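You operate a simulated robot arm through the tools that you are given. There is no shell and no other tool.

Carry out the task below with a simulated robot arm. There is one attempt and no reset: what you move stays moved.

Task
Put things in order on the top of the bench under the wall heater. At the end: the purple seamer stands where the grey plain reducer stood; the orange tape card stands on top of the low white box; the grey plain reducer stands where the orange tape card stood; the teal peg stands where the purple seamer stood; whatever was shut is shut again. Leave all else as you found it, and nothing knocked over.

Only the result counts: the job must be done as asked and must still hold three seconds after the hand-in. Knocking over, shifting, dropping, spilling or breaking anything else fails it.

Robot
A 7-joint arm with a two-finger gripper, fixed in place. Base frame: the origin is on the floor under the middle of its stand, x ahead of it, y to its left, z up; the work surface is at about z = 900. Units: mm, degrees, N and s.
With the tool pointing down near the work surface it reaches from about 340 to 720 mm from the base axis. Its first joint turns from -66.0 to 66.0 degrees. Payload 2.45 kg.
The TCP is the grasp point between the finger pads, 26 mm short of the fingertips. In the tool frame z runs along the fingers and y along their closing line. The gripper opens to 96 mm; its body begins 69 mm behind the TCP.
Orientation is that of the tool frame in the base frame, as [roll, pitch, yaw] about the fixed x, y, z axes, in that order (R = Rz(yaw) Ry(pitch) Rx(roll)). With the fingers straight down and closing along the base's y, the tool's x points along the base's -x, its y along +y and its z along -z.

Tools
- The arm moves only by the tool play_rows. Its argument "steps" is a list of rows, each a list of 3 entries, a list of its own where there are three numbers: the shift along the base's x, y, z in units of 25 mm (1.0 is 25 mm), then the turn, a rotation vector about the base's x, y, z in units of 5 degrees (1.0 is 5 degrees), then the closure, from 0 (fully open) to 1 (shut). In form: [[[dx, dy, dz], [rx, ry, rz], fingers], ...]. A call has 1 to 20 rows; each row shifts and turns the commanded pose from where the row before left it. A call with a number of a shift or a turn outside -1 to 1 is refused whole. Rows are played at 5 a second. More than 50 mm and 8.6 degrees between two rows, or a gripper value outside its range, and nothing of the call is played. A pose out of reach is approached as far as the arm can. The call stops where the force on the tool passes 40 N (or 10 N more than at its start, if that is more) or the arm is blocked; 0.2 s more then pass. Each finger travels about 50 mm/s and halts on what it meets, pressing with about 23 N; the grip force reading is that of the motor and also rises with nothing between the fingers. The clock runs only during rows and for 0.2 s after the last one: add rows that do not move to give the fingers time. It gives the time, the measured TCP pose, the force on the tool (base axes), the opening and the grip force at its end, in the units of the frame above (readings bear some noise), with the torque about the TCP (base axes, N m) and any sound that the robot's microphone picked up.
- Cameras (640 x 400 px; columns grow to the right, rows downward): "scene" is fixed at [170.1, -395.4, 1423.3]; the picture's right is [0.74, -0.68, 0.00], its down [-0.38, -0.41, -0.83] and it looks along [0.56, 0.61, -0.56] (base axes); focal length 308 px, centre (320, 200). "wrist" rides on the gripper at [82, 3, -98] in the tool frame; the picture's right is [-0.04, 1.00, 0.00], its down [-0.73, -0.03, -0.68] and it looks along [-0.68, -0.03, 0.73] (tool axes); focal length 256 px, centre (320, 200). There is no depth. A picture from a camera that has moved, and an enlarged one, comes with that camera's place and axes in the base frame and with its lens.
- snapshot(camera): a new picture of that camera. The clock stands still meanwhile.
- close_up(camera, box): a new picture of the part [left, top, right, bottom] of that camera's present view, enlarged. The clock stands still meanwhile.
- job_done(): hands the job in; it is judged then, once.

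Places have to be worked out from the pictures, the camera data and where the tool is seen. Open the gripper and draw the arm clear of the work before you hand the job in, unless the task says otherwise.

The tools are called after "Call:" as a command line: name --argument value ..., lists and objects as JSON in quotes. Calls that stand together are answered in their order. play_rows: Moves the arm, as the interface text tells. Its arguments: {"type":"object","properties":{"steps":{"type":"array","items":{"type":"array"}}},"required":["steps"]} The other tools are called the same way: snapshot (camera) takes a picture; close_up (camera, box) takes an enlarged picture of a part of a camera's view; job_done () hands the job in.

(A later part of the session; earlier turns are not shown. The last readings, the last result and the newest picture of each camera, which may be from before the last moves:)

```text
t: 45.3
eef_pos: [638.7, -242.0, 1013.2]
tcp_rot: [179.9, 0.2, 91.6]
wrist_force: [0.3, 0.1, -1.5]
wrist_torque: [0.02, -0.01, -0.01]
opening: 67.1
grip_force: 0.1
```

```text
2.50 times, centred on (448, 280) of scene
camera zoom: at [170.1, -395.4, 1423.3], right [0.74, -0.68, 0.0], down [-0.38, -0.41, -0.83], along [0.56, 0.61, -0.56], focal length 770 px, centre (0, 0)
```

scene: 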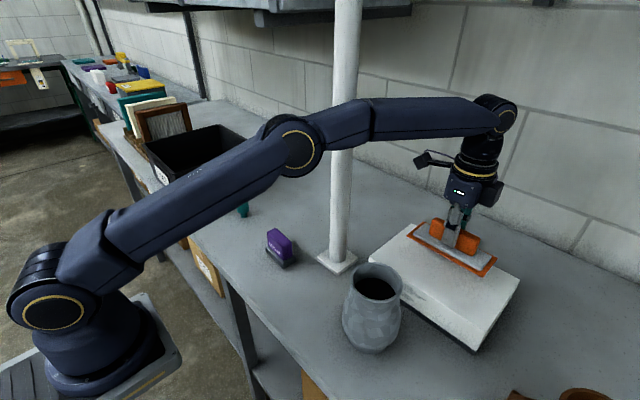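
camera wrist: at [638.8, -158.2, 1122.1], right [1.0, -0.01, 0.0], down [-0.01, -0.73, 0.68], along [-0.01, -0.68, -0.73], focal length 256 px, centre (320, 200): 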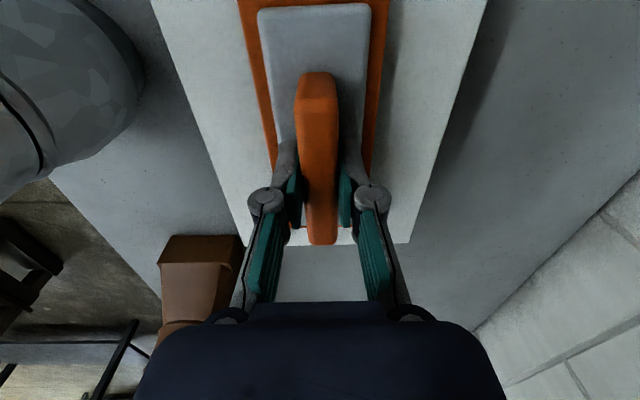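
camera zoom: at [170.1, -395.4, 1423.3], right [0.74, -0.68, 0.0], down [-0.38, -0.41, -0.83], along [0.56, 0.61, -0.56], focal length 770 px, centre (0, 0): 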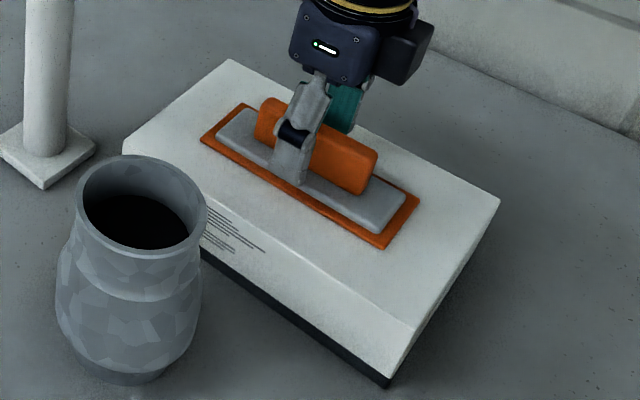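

The card rests flat on the box. I rise straight up, then draw back toward the base while turning the hand back to its usual yaw.

Call:
play_rows --steps '[[[0, 0, 0.3], [0, 0, 0], 0.3], [[0, 0, 0.6], [0, 0, 0], 0.3], [[0, 0, 0.7], [0, 0, 0], 0.3], [[0, 0, 0.7], [0, 0, 0], 0.3], [[0, 0, 0.7], [0, 0, 0], 0.3], [[0, 0, 0.7], [0, 0, 0], 0.2], [[-0.5, 0, 0.5], [0, 0, 0.8], 0], [[-0.7, 0, 0.3], [0, 0, 0.98], 0], [[-0.7, 0, 0.2], [0, 0, 0.98], 0], [[-0.7, 0, 0], [0, 0, 0.98], 0], [[-0.7, 0, 0], [0, 0, 0.98], 0], [[-0.7, 0, 0], [0, 0, 0.98], 0], [[-0.7, 0, 0], [0, 0, 0.98], 0], [[-0.7, 0, 0], [0, 0, 0.98], 0], [[-0.7, 0, 0], [0, 0, 0.98], 0], [[-0.7, 0, 0], [0, 0, 0.98], 0], [[-0.7, 0, 0], [0, 0, 0.98], 0], [[-0.7, 0, 0], [0, 0, 0.98], 0], [[-0.7, 0, 0], [0, 0, 0.98], 0], [[-0.4, 0, 0], [0, 0, 0.98], 0]]'

Call:
play_rows --steps '[[[-0.2, 0.3, 0], [0, 0, 0.98], 0], [[0, 0.4, 0], [0, 0, 0.98], 0], [[0, 0.4, 0], [0, 0, 0.98], 0], [[0, 0.2, 0], [0, 0, 0.98], 0], [[0, 0, 0], [0, 0, 0.22], 0], [[0, 0, 0], [0, 0, 0], 0], [[0, 0, 0], [0, 0, 0], 0]]'

Call:
snapshot --camera "wrist"

Call:
snapshot --camera "scene"

```text
t: 49.5
eef_pos: [404.0, -240.9, 1130.9]
tcp_rot: [180.0, 0.1, 159.3]
wrist_force: [0.4, 0.1, -0.8]
wrist_torque: [-0.01, -0.01, 0.02]
opening: 96.1
grip_force: 0.0
```

```text
t: 51.1
eef_pos: [401.3, -206.7, 1130.1]
tcp_rot: [179.8, 0.1, -179.9]
wrist_force: [0.7, -0.5, -0.5]
wrist_torque: [-0.01, -0.01, 0.03]
opening: 95.6
grip_force: 0.0
```

```text
taken
camera wrist: at [319.3, -203.9, 1229.6], right [0.04, 1.0, 0.0], down [0.73, -0.03, 0.68], along [0.68, -0.03, -0.73], focal length 256 px, centre (320, 200)
```

wrist: 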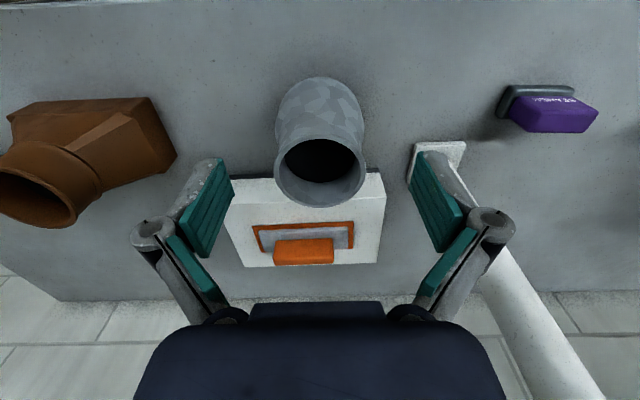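

```text
taken
```

scene: 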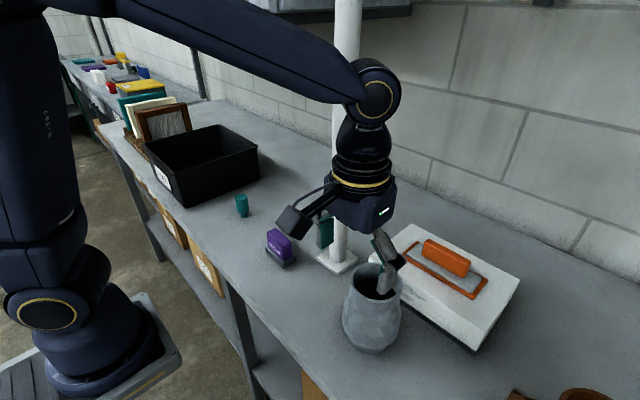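

The card is well placed on the box. Now I zoom on the reducer to fix its rim position and size.

Call:
close_up --camera "wrist" --box '[240, 70, 400, 220]'

Call:
close_up --camera "scene" --box '[320, 250, 428, 360]'

```text
2.67 times, centred on (320, 145) of wrist
camera zoom: at [319.3, -203.9, 1229.6], right [0.04, 1.0, 0.0], down [0.73, -0.03, 0.68], along [0.68, -0.03, -0.73], focal length 683 px, centre (320, 347)
```

zoom: 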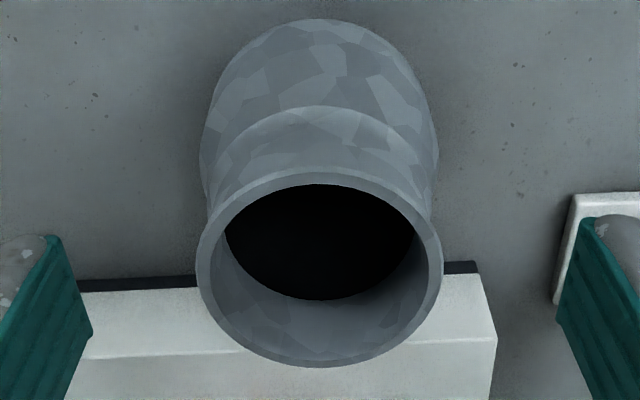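

```text
3.64 times, centred on (374, 305) of scene
camera zoom: at [170.1, -395.4, 1423.3], right [0.74, -0.68, 0.0], down [-0.38, -0.41, -0.83], along [0.56, 0.61, -0.56], focal length 1120 px, centre (124, -182)
```

zoom: 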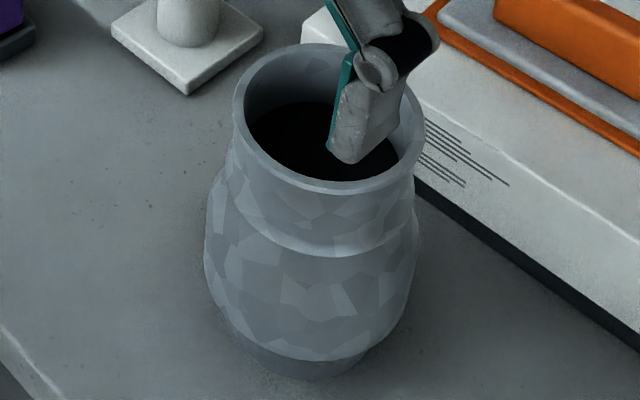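

Rim centre computes to ≈(465,−210,1037), outer diameter ≈86 mm. I move above it, fully open, and stop with fingertips ~15 mm above the rim to check alignment.

Call:
play_rows --steps '[[[0.64, -0.03, 0], [0, 0, 0], 0], [[0.64, -0.03, 0], [0, 0, 0], 0], [[0.64, -0.03, 0], [0, 0, 0], 0], [[0.64, -0.03, 0], [0, 0, 0], 0], [[0, 0, -0.6], [0, 0, 0], 0], [[0, 0, -0.6], [0, 0, 0], 0], [[0, 0, -0.6], [0, 0, 0], 0], [[0, 0, -0.3], [0, 0, 0], 0], [[0, 0, 0], [0, 0, 0], 0], [[0, 0, 0], [0, 0, 0], 0]]'

Call:
snapshot --camera "wrist"

Call:
close_up --camera "scene" --box '[310, 200, 438, 300]'

```text
t: 53.3
eef_pos: [464.7, -211.7, 1078.8]
tcp_rot: [179.9, 0.2, -180.0]
wrist_force: [-0.6, 0.6, 0.7]
wrist_torque: [0.0, 0.01, -0.02]
opening: 95.9
grip_force: 0.0
```

```text
taken
camera wrist: at [383.1, -206.8, 1178.1], right [0.04, 1.0, 0.0], down [0.73, -0.03, 0.68], along [0.68, -0.03, -0.73], focal length 256 px, centre (320, 200)
```

wrist: 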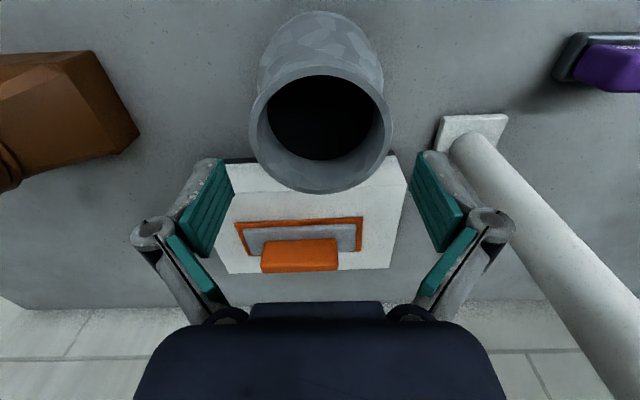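

```text
4.00 times, centred on (374, 250) of scene
camera zoom: at [170.1, -395.4, 1423.3], right [0.74, -0.68, 0.0], down [-0.38, -0.41, -0.83], along [0.56, 0.61, -0.56], focal length 1232 px, centre (104, 0)
```

zoom: 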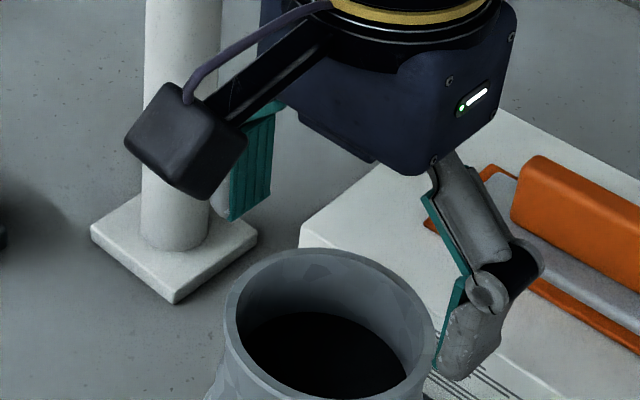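

The rim is centred under the TCP in both directions. I lower to z≈1033, so the pads straddle the collar.

Call:
play_rows --steps '[[[0, 0.02, -0.4], [0, 0, 0], 0], [[0, 0.02, -0.4], [0, 0, 0], 0], [[0, 0, -0.4], [0, 0, 0], 0], [[0, 0, -0.4], [0, 0, 0], 0], [[0, 0, -0.2], [0, 0, 0], 0], [[0, 0, 0], [0, 0, 0], 0], [[0, 0, 0], [0, 0, 0], 0]]'

Call:
snapshot --camera "wrist"

Call:
close_up --camera "scene" --box '[310, 220, 438, 320]'

```text
t: 54.9
eef_pos: [463.8, -210.4, 1033.7]
tcp_rot: [180.0, 0.2, -180.0]
wrist_force: [-0.8, -0.4, -0.3]
wrist_torque: [-0.02, 0.01, -0.02]
opening: 96.1
grip_force: 0.0
```

```text
taken
camera wrist: at [382.7, -206.1, 1132.0], right [0.04, 1.0, 0.0], down [0.73, -0.03, 0.68], along [0.68, -0.03, -0.73], focal length 256 px, centre (320, 200)
```

wrist: 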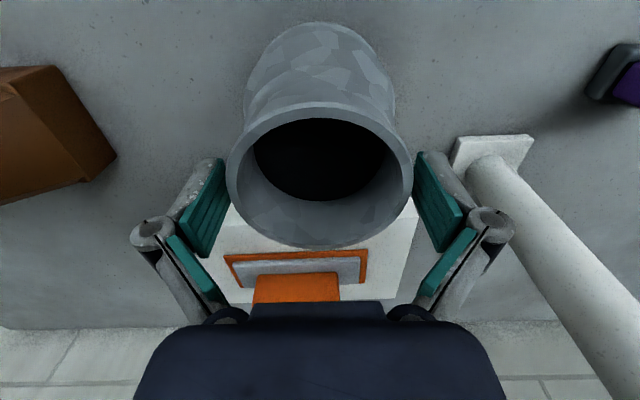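

```text
4.00 times, centred on (374, 270) of scene
camera zoom: at [170.1, -395.4, 1423.3], right [0.74, -0.68, 0.0], down [-0.38, -0.41, -0.83], along [0.56, 0.61, -0.56], focal length 1232 px, centre (104, -80)
```

zoom: 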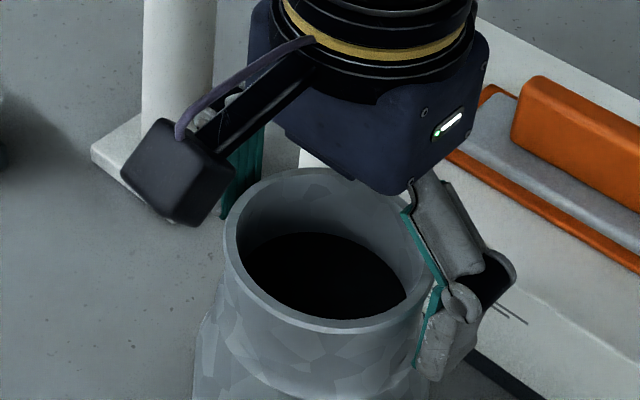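

The pads straddle the collar evenly. I close on it gently.

Call:
play_rows --steps '[[[0, 0, 0], [0, 0, 0], 0.06], [[0, 0, 0], [0, 0, 0], 0.1], [[0, 0, 0], [0, 0, 0], 0.14], [[0, 0, 0], [0, 0, 0], 0.25], [[0, 0, 0], [0, 0, 0], 0.4], [[0, 0, 0], [0, 0, 0], 1], [[0, 0, 0], [0, 0, 0], 1]]'

Call:
snapshot --camera "wrist"

Call:
close_up --camera "scene" --box '[310, 220, 438, 360]'

```text
t: 56.5
eef_pos: [463.9, -210.1, 1034.6]
tcp_rot: [179.9, 0.1, -180.0]
wrist_force: [-1.0, 0.6, 1.4]
wrist_torque: [0.03, 0.05, 0.02]
opening: 77.6
grip_force: 23.2
```

```text
taken
camera wrist: at [382.7, -206.2, 1132.2], right [0.04, 1.0, 0.0], down [0.73, -0.03, 0.68], along [0.68, -0.03, -0.73], focal length 256 px, centre (320, 200)
```

wrist: 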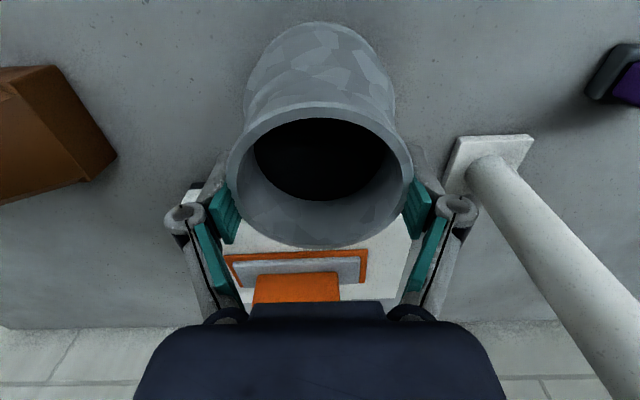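

```text
2.86 times, centred on (374, 290) of scene
camera zoom: at [170.1, -395.4, 1423.3], right [0.74, -0.68, 0.0], down [-0.38, -0.41, -0.83], along [0.56, 0.61, -0.56], focal length 880 px, centre (166, -57)
```

zoom: 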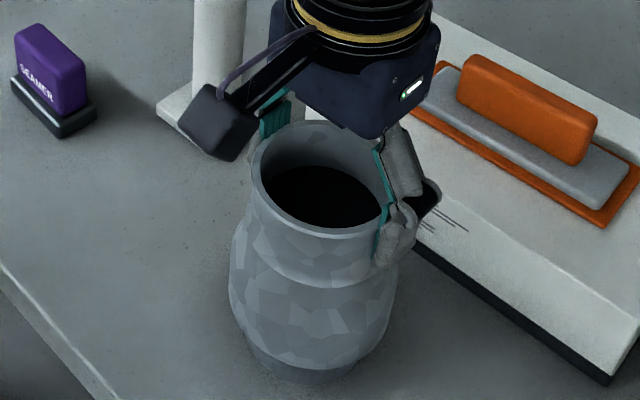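

The collar is gripped at 77.6 mm opening, 23 N. I test-lift by about 10 mm and check.

Call:
play_rows --steps '[[[0, 0, 0.1], [0, 0, 0], 1], [[0, 0, 0.15], [0, 0, 0], 1], [[0, 0, 0.2], [0, 0, 0], 1], [[0, 0, 0], [0, 0, 0], 1], [[0, 0, 0], [0, 0, 0], 1]]'

Call:
close_up --camera "scene" --box '[310, 220, 438, 360]'

Call:
snapshot --camera "wrist"

```text
t: 57.7
eef_pos: [464.7, -210.3, 1044.4]
tcp_rot: [179.8, 0.1, 180.0]
wrist_force: [0.4, -0.3, -2.6]
wrist_torque: [-0.01, 0.0, -0.02]
opening: 77.6
grip_force: 22.9
```

```text
2.86 times, centred on (374, 290) of scene
camera zoom: at [170.2, -395.4, 1423.3], right [0.74, -0.68, 0.0], down [-0.38, -0.41, -0.83], along [0.56, 0.61, -0.56], focal length 880 px, centre (166, -57)
```

zoom: 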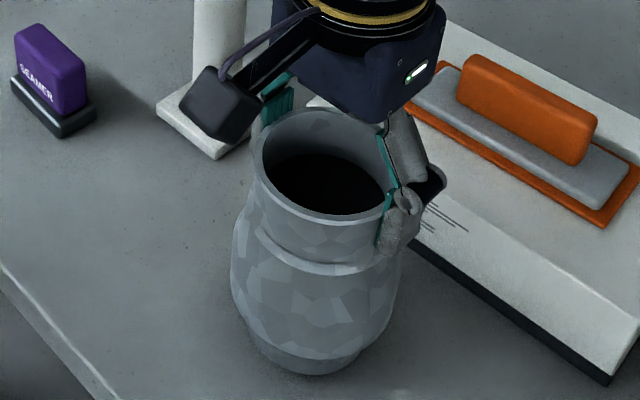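

```text
taken
camera wrist: at [382.9, -206.7, 1143.2], right [0.04, 1.0, 0.0], down [0.73, -0.03, 0.68], along [0.68, -0.03, -0.73], focal length 256 px, centre (320, 200)
```

wrist: 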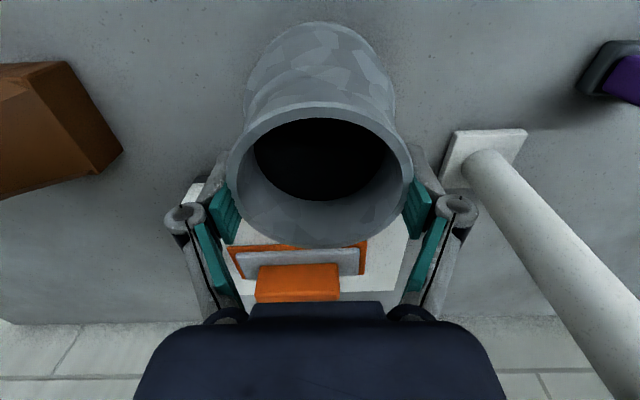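

The reducer hangs upright (about 0.26 kg) with no tilt. I lift further and draw back, then carry it left in front of the pole, its base at z≈996, above the seamer.

Call:
play_rows --steps '[[[0, 0, 0.4], [0, 0, 0], 1], [[0, 0, 0.6], [0, 0, 0], 1], [[0, 0, 0.6], [0, 0, 0], 1], [[-0.3, 0, 0.6], [0, 0, 0], 1], [[-0.5, 0, 0.6], [0, 0, 0], 1], [[-0.5, 0.2, 0.6], [0, 0, 0], 1], [[-0.3, 0.4, 0.1], [0, 0, 0], 1], [[0, 0.6, 0], [0, 0, 0], 1], [[0, 0.7, 0], [0, 0, 0], 1], [[0, 0.7, 0], [0, 0, 0], 1], [[0, 0.7, 0], [0, 0, 0], 1], [[0, 0.7, 0], [0, 0, 0], 1], [[0, 0.7, 0], [0, 0, 0], 1], [[0, 0.7, 0], [0, 0, 0], 1], [[0, 0.7, 0], [0, 0, 0], 1], [[0, 0.7, 0], [0, 0, 0], 1], [[0, 0.7, 0], [0, 0, 0], 1], [[0, 0.7, 0], [0, 0, 0], 1], [[0, 0.5, 0], [0, 0, 0], 1], [[0, 0.2, 0], [0, 0, 0], 1]]'

Call:
snapshot --camera "scene"

```text
t: 61.9
eef_pos: [424.3, 11.5, 1130.5]
tcp_rot: [179.9, 0.2, 180.0]
wrist_force: [-0.6, 0.2, -1.9]
wrist_torque: [0.01, -0.04, 0.03]
opening: 77.8
grip_force: 23.4
```

```text
taken
```

scene: 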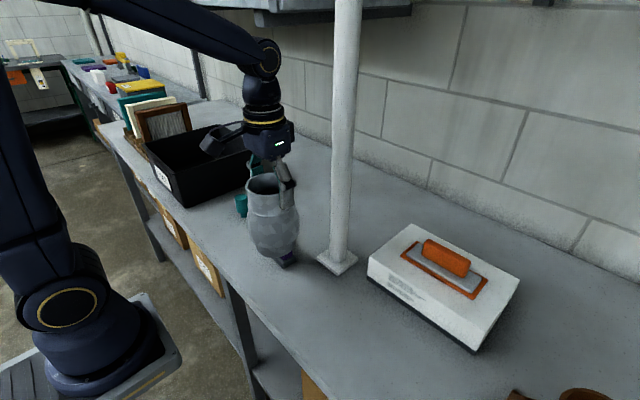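

The reducer is passing over the seamer safely. I continue to y≈160, then extend toward the card's old spot while descending.

Call:
play_rows --steps '[[[0, 0.5, 0], [0, 0, 0], 1], [[0, 0.7, 0], [0, 0, 0], 1], [[0, 0.7, 0], [0, 0, 0], 1], [[0, 0.7, 0], [0, 0, 0], 1], [[0, 0.7, 0], [0, 0, 0], 1], [[0, 0.7, 0], [0, 0, 0], 1], [[0, 0.7, 0], [0, 0, 0], 1], [[0.3, 0.7, 0], [0, 0, 0], 1], [[0.6, 0.54, -0.1], [0, 0, 0], 1], [[0.7, 0, -0.3], [0, 0, 0], 1], [[0.7, 0, -0.3], [0, 0, 0], 1], [[0.7, 0, -0.3], [0, 0, 0], 1], [[0.7, 0, -0.3], [0, 0, 0], 1], [[0.7, 0, -0.3], [0, 0, 0], 1], [[0.7, 0, -0.3], [0, 0, 0], 1], [[0.7, 0, -0.3], [0, 0, 0], 1], [[0.7, 0, -0.3], [0, 0, 0], 1], [[0.5, 0, -0.2], [0, 0, 0], 1], [[0, 0, 0], [0, 0, 0], 1], [[0, 0, 0], [0, 0, 0], 1]]'

Call:
snapshot --camera "scene"

Call:
snapshot --camera "wrist"

```text
t: 66.1
eef_pos: [599.0, 161.9, 1065.8]
tcp_rot: [179.8, 0.1, -179.9]
wrist_force: [-1.1, -0.4, -1.1]
wrist_torque: [-0.01, -0.03, 0.0]
opening: 77.7
grip_force: 23.0
```

```text
taken
```

scene: 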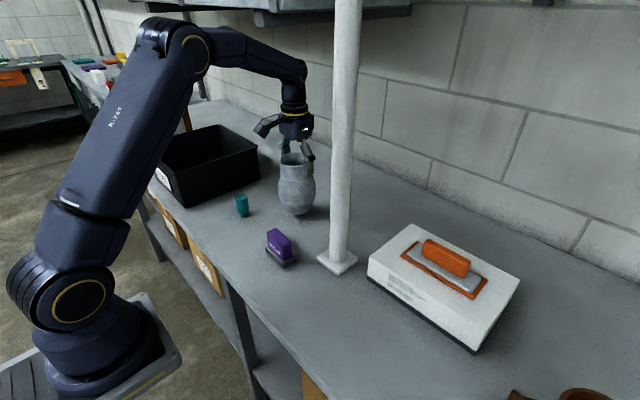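

```text
taken
camera wrist: at [518.1, 164.8, 1163.8], right [0.04, 1.0, 0.0], down [0.73, -0.03, 0.68], along [0.68, -0.03, -0.73], focal length 256 px, centre (320, 200)
```

wrist: 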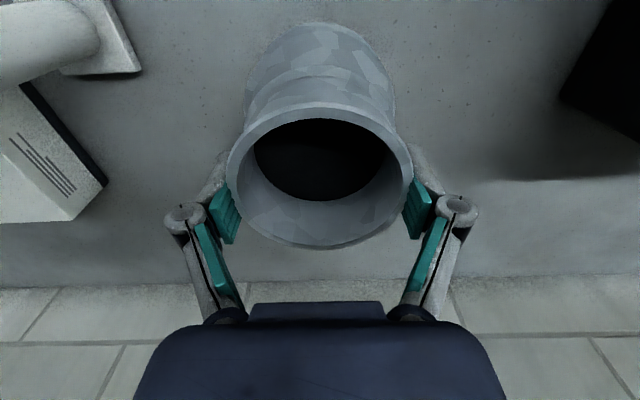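

The reducer is above its target. I nudge by (+1,−1.5 mm), lower to ~7 mm above the bench and then step down to contact.

Call:
play_rows --steps '[[[0.04, -0.06, -0.3], [0, 0, 0], 1], [[0, 0, -0.3], [0, 0, 0], 1], [[0, 0, -0.3], [0, 0, 0], 1], [[0, 0, -0.1], [0, 0, 0], 1], [[0, 0, 0], [0, 0, 0], 1], [[0, 0, 0], [0, 0, 0], 1]]'

Call:
play_rows --steps '[[[0, 0, -0.08], [0, 0, 0], 1], [[0, 0, -0.06], [0, 0, 0], 1], [[0, 0, 0], [0, 0, 0], 1], [[0, 0, 0], [0, 0, 0], 1]]'

Call:
play_rows --steps '[[[0, 0, -0.06], [0, 0, 0], 1], [[0, 0, 0], [0, 0, 0], 1], [[0, 0, 0], [0, 0, 0], 1]]'

```text
t: 67.5
eef_pos: [600.0, 160.0, 1040.4]
tcp_rot: [179.9, 0.0, 180.0]
wrist_force: [0.2, -0.2, -2.4]
wrist_torque: [0.01, 0.02, 0.01]
opening: 77.8
grip_force: 22.5
```

```text
t: 68.5
eef_pos: [600.0, 159.2, 1035.6]
tcp_rot: [180.0, 0.1, -180.0]
wrist_force: [0.4, -0.1, -2.6]
wrist_torque: [0.02, -0.05, 0.0]
opening: 77.7
grip_force: 23.2
```

```text
t: 69.3
eef_pos: [601.1, 157.9, 1033.7]
tcp_rot: [179.9, 0.1, 180.0]
wrist_force: [1.1, 0.4, -1.8]
wrist_torque: [0.02, -0.01, 0.03]
opening: 78.0
grip_force: 23.0
```

No contact yet (force still the weight). I lower in further 1 mm steps.

Call:
play_rows --steps '[[[0, 0, -0.04], [0, 0, 0], 1], [[0, 0, 0], [0, 0, 0], 1], [[0, 0, 0], [0, 0, 0], 1]]'

Call:
play_rows --steps '[[[0, 0, -0.04], [0, 0, 0], 1], [[0, 0, 0], [0, 0, 0], 1], [[0, 0, 0], [0, 0, 0], 1]]'

```text
t: 70.1
eef_pos: [600.9, 157.8, 1033.2]
tcp_rot: [179.9, 0.1, -180.0]
wrist_force: [-0.3, 0.6, -1.5]
wrist_torque: [-0.05, -0.02, -0.01]
opening: 77.9
grip_force: 23.3
```

```text
t: 70.9
eef_pos: [600.9, 159.2, 1033.4]
tcp_rot: [179.8, 0.2, -180.0]
wrist_force: [-0.3, 1.3, 9.7]
wrist_torque: [-0.11, 0.39, 0.0]
opening: 77.8
grip_force: 23.3
```

Contact at 9.7 N, with torque suggesting the near edge touched first (tiny tilt). I lower a little more so it seats flat, then release.

Call:
play_rows --steps '[[[0, 0, -0.02], [0, 0, 0], 1], [[0, 0, 0], [0, 0, 0], 1], [[0, 0, 0], [0, 0, 0], 1]]'

Call:
snapshot --camera "wrist"

Call:
close_up --camera "scene" --box '[236, 120, 364, 230]'

```text
t: 71.7
eef_pos: [600.8, 159.5, 1032.2]
tcp_rot: [179.8, 0.2, 179.8]
wrist_force: [3.5, 4.1, 14.1]
wrist_torque: [0.15, -0.16, 0.02]
opening: 78.1
grip_force: 23.0
```

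```text
taken
camera wrist: at [518.7, 163.1, 1130.9], right [0.04, 1.0, 0.0], down [0.73, -0.03, 0.68], along [0.68, -0.02, -0.73], focal length 256 px, centre (320, 200)
```

wrist: 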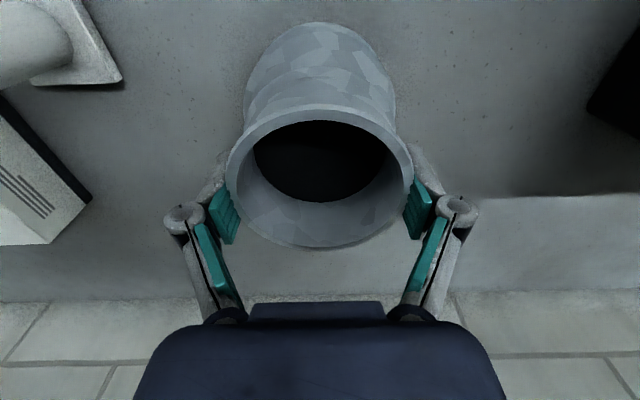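

```text
3.64 times, centred on (300, 175) of scene
camera zoom: at [170.0, -395.4, 1423.4], right [0.74, -0.68, 0.0], down [-0.38, -0.41, -0.83], along [0.56, 0.61, -0.56], focal length 1120 px, centre (393, 291)
```

zoom: 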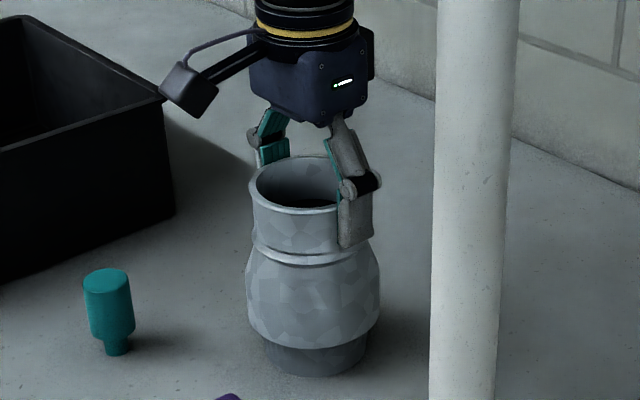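

It's seated with 14 N. I relieve slightly and open the fingers slowly to full.

Call:
play_rows --steps '[[[0, 0, 0.03], [0, 0, 0], 0.19], [[0, 0, 0], [0, 0, 0], 0.15], [[0, 0, 0], [0, 0, 0], 0.08], [[0, 0, 0], [0, 0, 0], 0], [[0, 0, 0], [0, 0, 0], 0], [[0, 0, 0], [0, 0, 0], 0]]'

Call:
snapshot --camera "wrist"

Call:
close_up --camera "scene" --box '[236, 120, 364, 230]'

```text
t: 73.1
eef_pos: [601.5, 157.6, 1032.5]
tcp_rot: [179.9, 0.2, 180.0]
wrist_force: [-0.4, -0.5, 0.5]
wrist_torque: [-0.02, -0.03, 0.02]
opening: 96.0
grip_force: 0.1
```

```text
taken
camera wrist: at [518.6, 162.8, 1131.2], right [0.04, 1.0, 0.0], down [0.73, -0.03, 0.68], along [0.68, -0.03, -0.73], focal length 256 px, centre (320, 200)
```

wrist: 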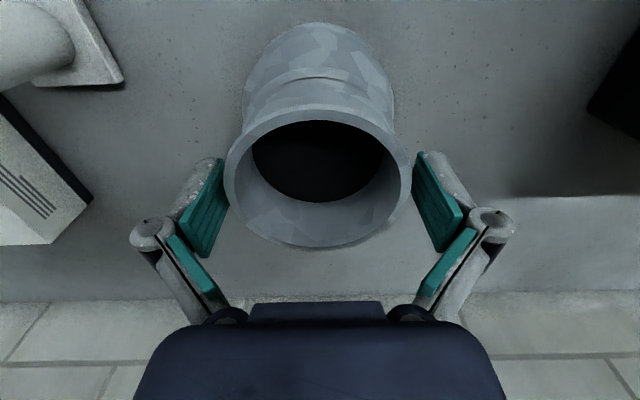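

```text
3.64 times, centred on (300, 175) of scene
camera zoom: at [170.1, -395.4, 1423.3], right [0.74, -0.68, 0.0], down [-0.38, -0.41, -0.83], along [0.56, 0.61, -0.56], focal length 1120 px, centre (393, 291)
```

zoom: 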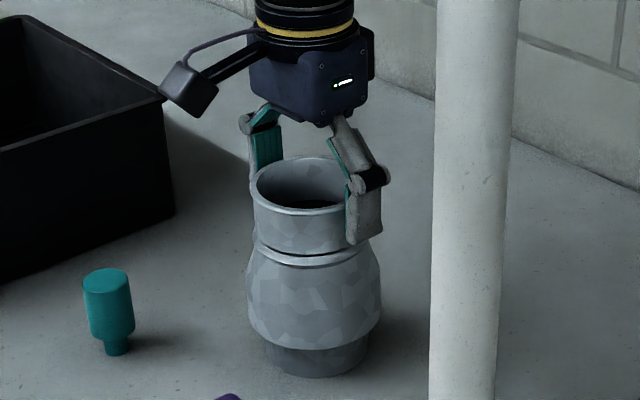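

There is now a faint dark line at the bead below the collar that I did not notice before. I zoom in to check this before moving anything.

Call:
close_up --camera "scene" --box '[276, 155, 346, 230]'

Call:
close_up --camera "wrist" --box '[220, 10, 420, 135]'

```text
5.33 times, centred on (311, 192) of scene
camera zoom: at [170.1, -395.4, 1423.3], right [0.74, -0.68, 0.0], down [-0.38, -0.41, -0.83], along [0.56, 0.61, -0.56], focal length 1643 px, centre (368, 240)
```

zoom: 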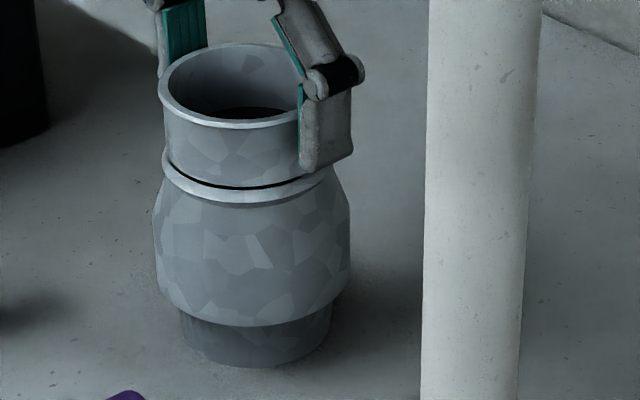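

```text
3.20 times, centred on (320, 72) of wrist
camera zoom: at [518.6, 162.8, 1131.2], right [0.04, 1.0, 0.0], down [0.73, -0.03, 0.68], along [0.68, -0.03, -0.73], focal length 819 px, centre (320, 608)
```

zoom: 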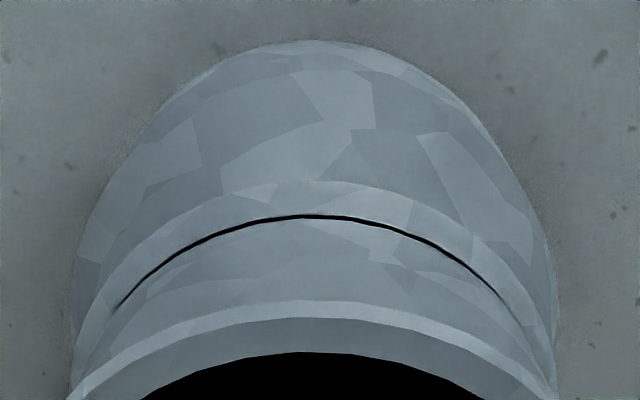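

The collar seems to show a thin gap against the body on the near side. I raise the open hand slowly by 10 mm and look again, to see whether the pads touch anything.

Call:
play_rows --steps '[[[0, 0, 0.1], [0, 0, 0], 0], [[0, 0, 0.15], [0, 0, 0], 0], [[0, 0, 0.15], [0, 0, 0], 0], [[0, 0, 0], [0, 0, 0], 0], [[0, 0, 0], [0, 0, 0], 0]]'

Call:
close_up --camera "scene" --box '[276, 155, 346, 230]'

Call:
close_up --camera "wrist" --box '[210, 10, 430, 255]'

```text
t: 74.3
eef_pos: [599.9, 159.5, 1043.1]
tcp_rot: [179.8, 0.1, -180.0]
wrist_force: [-0.5, -1.3, 0.3]
wrist_torque: [0.02, 0.0, 0.01]
opening: 96.0
grip_force: 0.0
```

```text
5.33 times, centred on (311, 192) of scene
camera zoom: at [170.1, -395.4, 1423.3], right [0.74, -0.68, 0.0], down [-0.38, -0.41, -0.83], along [0.56, 0.61, -0.56], focal length 1643 px, centre (368, 240)
```

zoom: 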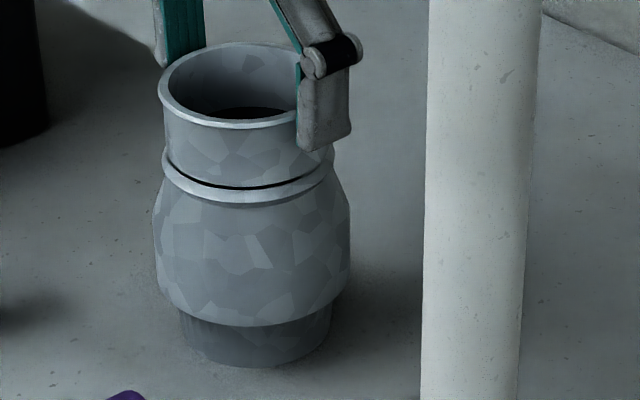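

```text
1.63 times, centred on (320, 132) of wrist
camera zoom: at [518.3, 163.8, 1141.9], right [0.04, 1.0, 0.0], down [0.73, -0.03, 0.68], along [0.68, -0.03, -0.73], focal length 418 px, centre (320, 310)
```

zoom: 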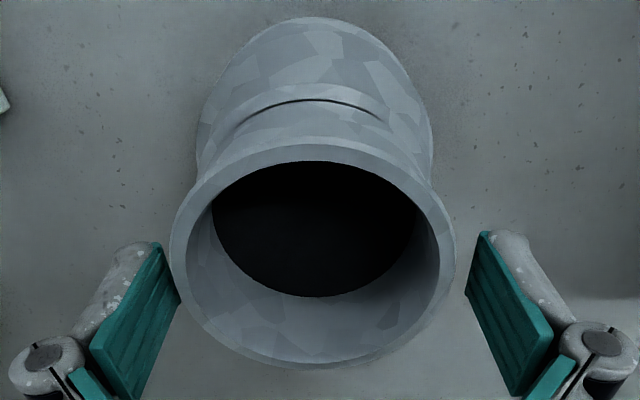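

The hand is free of the reducer. I rise above the rim, draw back and look at the reducer from the front to understand that gap.

Call:
play_rows --steps '[[[0, 0, 0.5], [0, 0, 0], 0], [[0, 0, 0.6], [0, 0, 0], 0], [[0, 0, 0.6], [0, 0, 0], 0], [[-0.7, 0, 0], [0, 0, 0], 0], [[-0.7, 0, 0], [0, 0, 0], 0], [[-0.7, 0, 0], [0, 0, 0], 0], [[-0.7, 0, 0], [0, 0, 0], 0], [[-0.7, 0, 0], [0, 0, 0], 0], [[-0.7, 0, 0], [0, 0, 0], 0], [[-0.7, 0, 0], [0, 0, 0], 0], [[-0.7, 0, 0], [0, 0, 0], 0], [[-0.7, 0, 0], [0, 0, 0], 0], [[-0.5, 0, 0], [0, 0, 0], 0], [[0, 0, 0], [0, 0, 0], 0], [[0, 0, 0], [0, 0, 0], 0]]'

Call:
snapshot --camera "wrist"

Call:
close_up --camera "wrist" --box '[270, 150, 370, 275]'

Call:
close_up --camera "scene" --box '[276, 145, 346, 230]'

```text
t: 77.5
eef_pos: [428.8, 158.7, 1086.2]
tcp_rot: [-180.0, 0.1, -180.0]
wrist_force: [-0.3, -0.4, 0.2]
wrist_torque: [0.03, 0.01, 0.04]
opening: 96.0
grip_force: 0.1
```

```text
taken
camera wrist: at [347.0, 162.6, 1185.5], right [0.04, 1.0, 0.0], down [0.73, -0.03, 0.68], along [0.68, -0.03, -0.73], focal length 256 px, centre (320, 200)
```

wrist: 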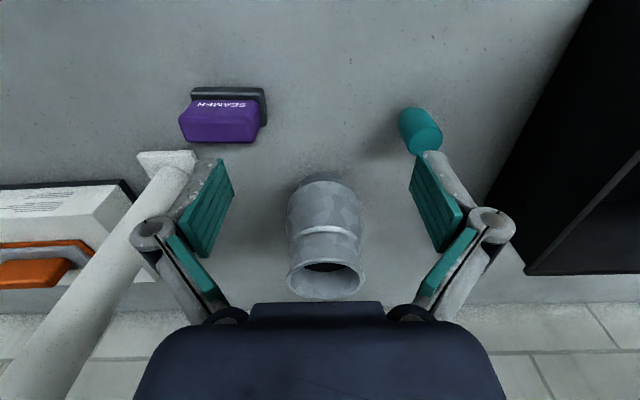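

```text
3.20 times, centred on (320, 212) of wrist
camera zoom: at [347.0, 162.6, 1185.5], right [0.04, 1.0, 0.0], down [0.73, -0.03, 0.68], along [0.68, -0.03, -0.73], focal length 819 px, centre (320, 160)
```

zoom: 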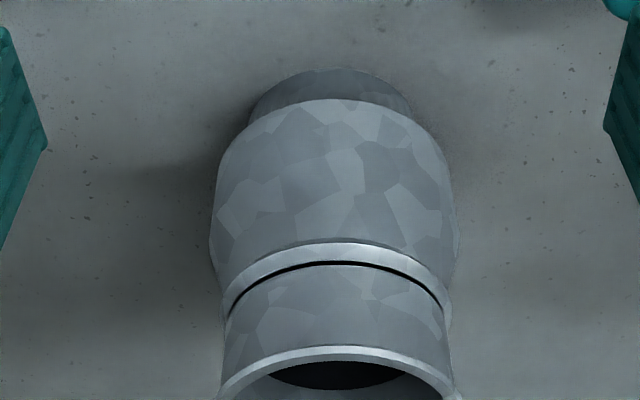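

```text
4.71 times, centred on (311, 188) of scene
camera zoom: at [170.1, -395.4, 1423.3], right [0.74, -0.68, 0.0], down [-0.38, -0.41, -0.83], along [0.56, 0.61, -0.56], focal length 1450 px, centre (362, 259)
```

zoom: 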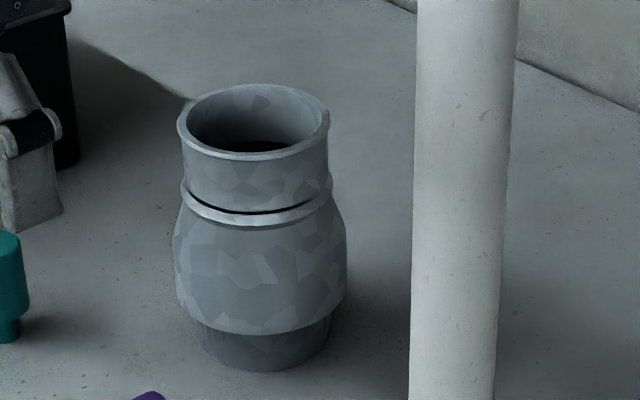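

The reducer stands at ≈(600,160). To judge the dark ring at the collar I enlarge both present views strongly.

Call:
close_up --camera "wrist" --box '[285, 210, 370, 265]'

Call:
close_up --camera "scene" --box '[284, 160, 328, 200]'

```text
7.27 times, centred on (328, 238) of wrist
camera zoom: at [347.0, 162.6, 1185.5], right [0.04, 1.0, 0.0], down [0.73, -0.03, 0.68], along [0.68, -0.03, -0.73], focal length 1862 px, centre (266, -73)
```

zoom: 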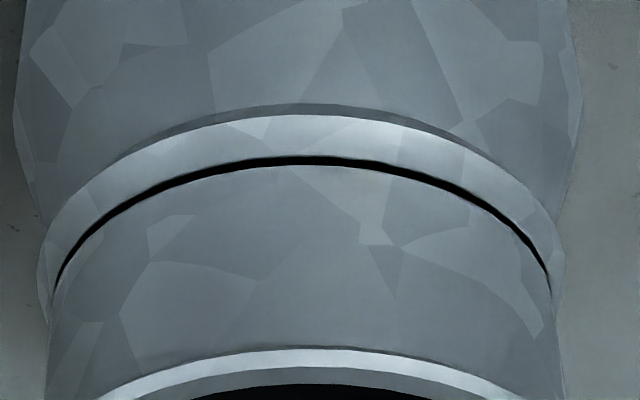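

```text
10.00 times, centred on (306, 180) of scene
camera zoom: at [170.1, -395.4, 1423.3], right [0.74, -0.68, 0.0], down [-0.38, -0.41, -0.83], along [0.56, 0.61, -0.56], focal length 3081 px, centre (460, 400)
```

zoom: 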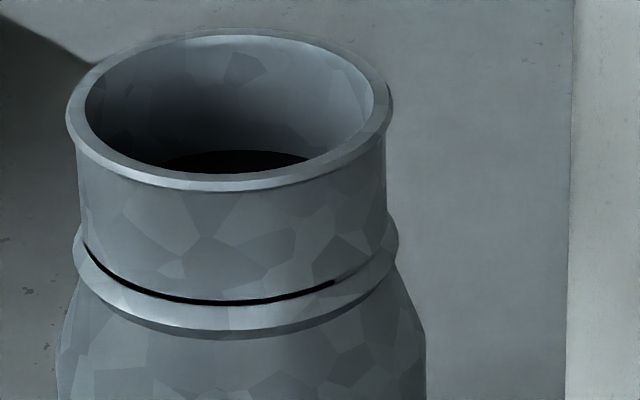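

The gap is under ~2 mm on the near side only, and the reducer's body stands flat and centred at its place; I leave it be and will re-check later. Next is the purple seamer: I move in front of it for a precise look.

Call:
play_rows --steps '[[[-0.3, -0.5, 0.1], [0, 0, 0], 0], [[-0.4, -0.7, 0.1], [0, 0, 0], 0], [[-0.4, -0.7, 0.1], [0, 0, 0], 0], [[-0.4, -0.7, 0.1], [0, 0, 0], 0], [[-0.4, -0.7, 0.1], [0, 0, 0], 0], [[0, -0.7, 0], [0, 0, 0], 0], [[0, -0.2, 0], [0, 0, 0], 0], [[0, 0, 0], [0, 0, 0], 0], [[0, 0, 0], [0, 0, 0], 0]]'

Call:
snapshot --camera "wrist"

Call:
close_up --camera "wrist" --box '[250, 80, 390, 180]'

Call:
close_up --camera "scene" --box '[250, 215, 314, 275]'

```text
t: 79.5
eef_pos: [382.9, 54.3, 1098.6]
tcp_rot: [180.0, 0.1, 180.0]
wrist_force: [0.3, 0.4, 0.5]
wrist_torque: [0.0, -0.01, -0.02]
opening: 96.2
grip_force: 0.1
```

```text
taken
camera wrist: at [300.9, 57.7, 1197.3], right [0.04, 1.0, 0.0], down [0.73, -0.03, 0.68], along [0.68, -0.03, -0.73], focal length 256 px, centre (320, 200)
```

wrist: 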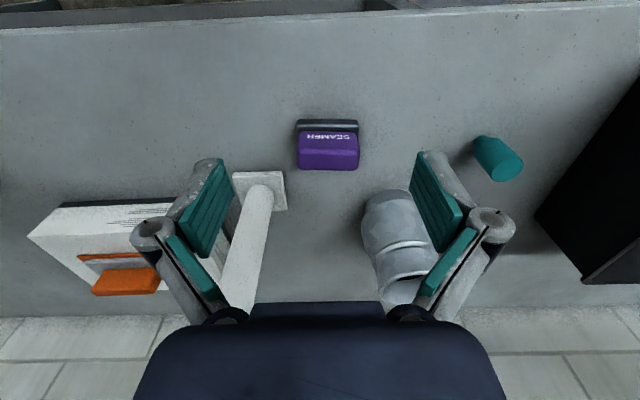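

```text
4.00 times, centred on (320, 130) of wrist
camera zoom: at [300.9, 57.7, 1197.3], right [0.04, 1.0, 0.0], down [0.73, -0.03, 0.68], along [0.68, -0.03, -0.73], focal length 1024 px, centre (320, 480)
```

zoom: 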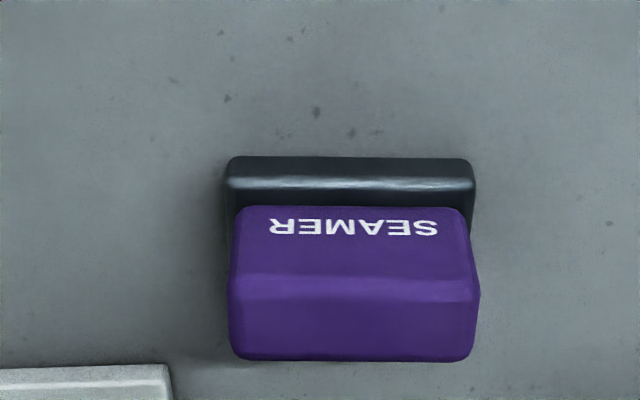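

```text
6.67 times, centred on (282, 245) of scene
camera zoom: at [170.1, -395.4, 1423.3], right [0.74, -0.68, 0.0], down [-0.38, -0.41, -0.83], along [0.56, 0.61, -0.56], focal length 2054 px, centre (573, -100)
```

zoom: 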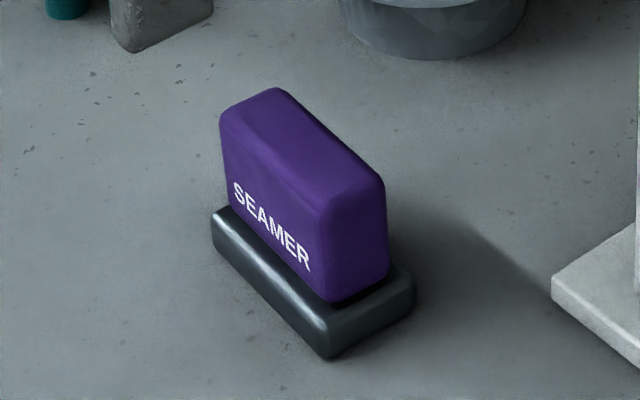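

Seamer: base spans x≈443–478, y≈24–97 (centre ≈(460.5,60.5)), purple block ≈69 mm wide in y, z≈915–960. I move over it with open fingers and descend part way for a check.

Call:
play_rows --steps '[[[0.6, 0.05, 0], [0, 0, 0], 0], [[0.6, 0.05, 0], [0, 0, 0], 0], [[0.6, 0.05, 0], [0, 0, 0], 0], [[0.6, 0.05, 0], [0, 0, 0], 0], [[0.7, 0.05, 0], [0, 0, 0], 0], [[0, 0, -0.7], [0, 0, 0], 0], [[0, 0, -0.7], [0, 0, 0], 0], [[0, 0, -0.7], [0, 0, 0], 0], [[0, 0, -0.7], [0, 0, 0], 0], [[0, 0, -0.5], [0, 0, 0], 0], [[0, 0, 0], [0, 0, 0], 0], [[0, 0, 0], [0, 0, 0], 0]]'

Call:
snapshot --camera "wrist"

Call:
close_up --camera "scene" --box '[230, 180, 326, 275]'

```text
t: 82.1
eef_pos: [460.0, 61.2, 1015.2]
tcp_rot: [179.9, 0.1, -180.0]
wrist_force: [0.3, -0.9, 0.3]
wrist_torque: [0.02, -0.01, -0.01]
opening: 96.0
grip_force: 0.0
```

```text
taken
camera wrist: at [379.2, 64.4, 1113.5], right [0.04, 1.0, 0.0], down [0.73, -0.03, 0.68], along [0.68, -0.03, -0.73], focal length 256 px, centre (320, 200)
```

wrist: 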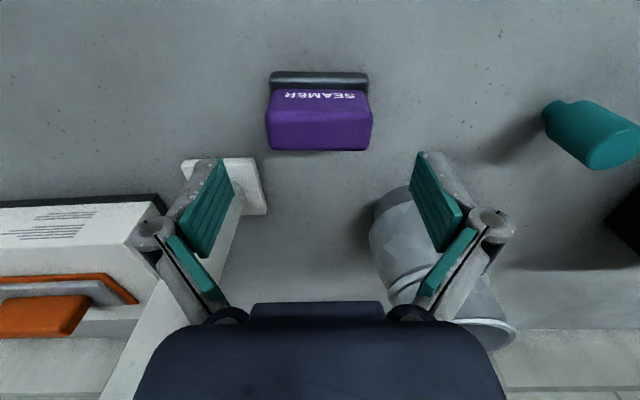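

```text
4.21 times, centred on (278, 228) of scene
camera zoom: at [170.1, -395.4, 1423.3], right [0.74, -0.68, 0.0], down [-0.38, -0.41, -0.83], along [0.56, 0.61, -0.56], focal length 1297 px, centre (497, 84)
```

zoom: 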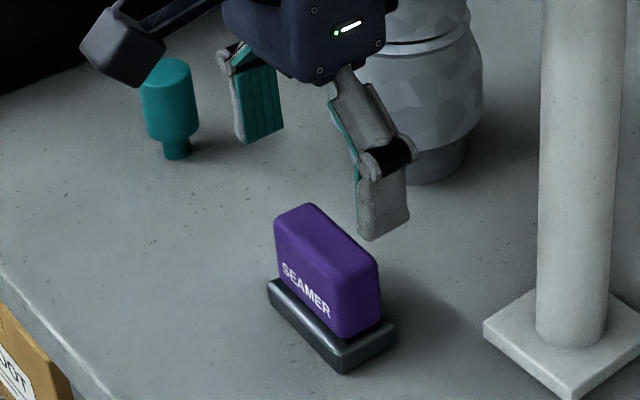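

Seamer centred between the fingers. I descend to z≈945 and close.

Call:
play_rows --steps '[[[0, 0, -0.6], [0, 0, 0], 0], [[0, 0, -0.6], [0, 0, 0], 0], [[0, 0, -0.6], [0, 0, 0], 0], [[0, 0, -0.6], [0, 0, 0], 0], [[0, 0, -0.4], [0, 0, 0], 0], [[0, 0, 0], [0, 0, 0], 0], [[0, 0, 0], [0, 0, 0], 0.1], [[0, 0, 0], [0, 0, 0], 0.2], [[0, 0, 0], [0, 0, 0], 0.3], [[0, 0, 0], [0, 0, 0], 0.5], [[0, 0, 0], [0, 0, 0], 1], [[0, 0, 0], [0, 0, 0], 1], [[0, 0, 0], [0, 0, 0], 1]]'

Call:
close_up --camera "scene" --box '[230, 180, 326, 275]'

Call:
snapshot --camera "wrist"

```text
t: 84.9
eef_pos: [461.7, 60.2, 945.7]
tcp_rot: [179.9, 0.2, 179.8]
wrist_force: [-0.6, -4.7, 6.7]
wrist_torque: [-0.19, 0.0, -0.17]
opening: 70.0
grip_force: 23.3
```

```text
4.21 times, centred on (278, 228) of scene
camera zoom: at [170.0, -395.6, 1423.3], right [0.74, -0.68, 0.0], down [-0.38, -0.41, -0.83], along [0.56, 0.61, -0.56], focal length 1297 px, centre (497, 84)
```

zoom: 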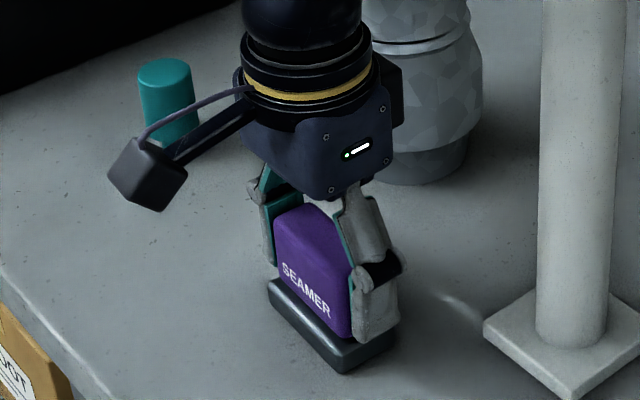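

```text
taken
camera wrist: at [379.1, 63.9, 1044.0], right [0.04, 1.0, 0.0], down [0.73, -0.03, 0.68], along [0.68, -0.03, -0.73], focal length 256 px, centre (320, 200)
```

wrist: 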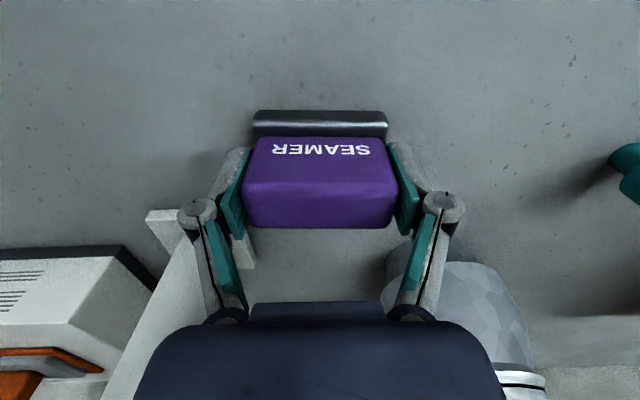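

Gripped at 70 mm; a small 6.7 N upward force suggests fingertips are resting on the slab edge, which lifting relieves. I lift gently and check.

Call:
play_rows --steps '[[[0, 0, 0.06], [0, 0, 0], 1], [[0, 0, 0.1], [0, 0, 0], 1], [[0, 0, 0.2], [0, 0, 0], 1], [[0, 0, 0.3], [0, 0, 0], 1], [[0, 0, 0], [0, 0, 0], 1], [[0, 0, 0], [0, 0, 0], 1]]'

Call:
close_up --camera "scene" --box '[230, 160, 326, 275]'

Call:
snapshot --camera "wrist"

```text
t: 86.3
eef_pos: [460.4, 58.8, 962.5]
tcp_rot: [179.9, 0.1, -180.0]
wrist_force: [0.4, 0.3, -1.6]
wrist_torque: [0.01, 0.0, 0.03]
opening: 69.8
grip_force: 23.2
```

```text
3.48 times, centred on (278, 218) of scene
camera zoom: at [170.2, -395.4, 1423.3], right [0.74, -0.68, 0.0], down [-0.38, -0.41, -0.83], along [0.56, 0.61, -0.56], focal length 1072 px, centre (466, 139)
```

zoom: 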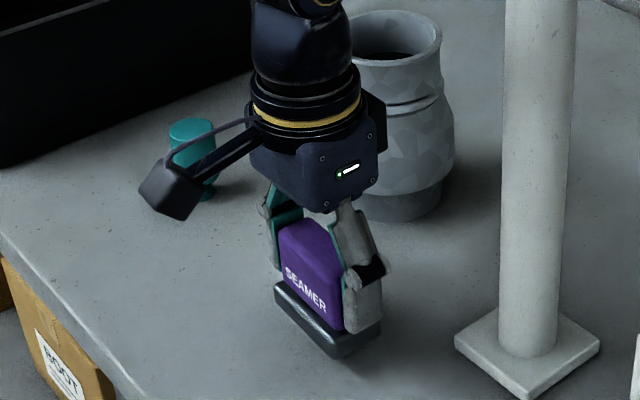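

```text
taken
camera wrist: at [378.9, 64.2, 1061.0], right [0.04, 1.0, 0.0], down [0.73, -0.03, 0.68], along [0.68, -0.03, -0.73], focal length 256 px, centre (320, 200)
```

wrist: 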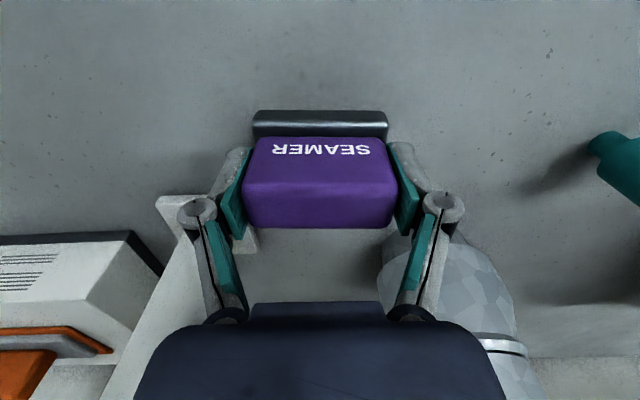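

The seamer is held level. I lift further and carry it right, in front of the pole, to the reducer's former place.

Call:
play_rows --steps '[[[-0.3, 0, 0.6], [0, 0, 0], 1], [[-0.3, -0.2, 0.6], [0, 0, 0], 1], [[-0.2, -0.5, 0.5], [0, 0, 0], 1], [[0, -0.7, 0], [0, 0, 0], 1], [[0, -0.7, 0], [0, 0, 0], 1], [[0, -0.7, 0], [0, 0, 0], 1], [[0, -0.7, 0], [0, 0, 0], 1], [[0, -0.7, 0], [0, 0, 0], 1], [[0, -0.7, 0], [0, 0, 0], 1], [[0, -0.7, 0], [0, 0, 0], 1], [[0, -0.7, 0], [0, 0, 0], 1], [[0, -0.7, 0], [0, 0, 0], 1], [[0, -0.7, 0], [0, 0, 0], 1], [[0, -0.7, 0], [0, 0, 0], 1], [[0, -0.7, 0], [0, 0, 0], 1], [[0.2, -0.7, 0], [0, 0, 0], 1], [[0.4, -0.6, 0], [0, 0, 0], 1], [[0.38, -0.38, 0], [0, 0, 0], 1], [[0, 0, 0], [0, 0, 0], 1], [[0, 0, 0], [0, 0, 0], 1]]'

Call:
snapshot --camera "scene"

Call:
snapshot --camera "wrist"

```text
t: 90.5
eef_pos: [464.2, -209.5, 1003.4]
tcp_rot: [180.0, 0.0, -179.9]
wrist_force: [0.0, 0.0, -2.4]
wrist_torque: [-0.02, -0.02, 0.03]
opening: 69.4
grip_force: 22.6
```

```text
taken
```

scene: 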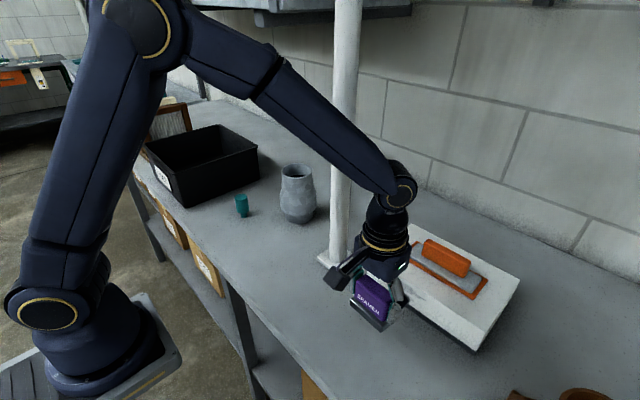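

```text
taken
camera wrist: at [382.4, -205.0, 1102.7], right [0.04, 1.0, 0.0], down [0.73, -0.03, 0.68], along [0.68, -0.03, -0.73], focal length 256 px, centre (320, 200)
```

wrist: 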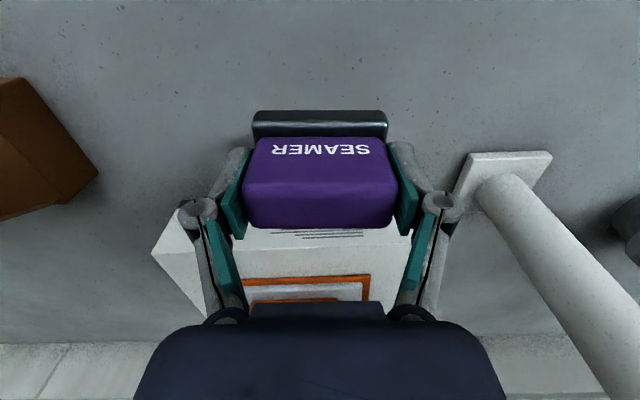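

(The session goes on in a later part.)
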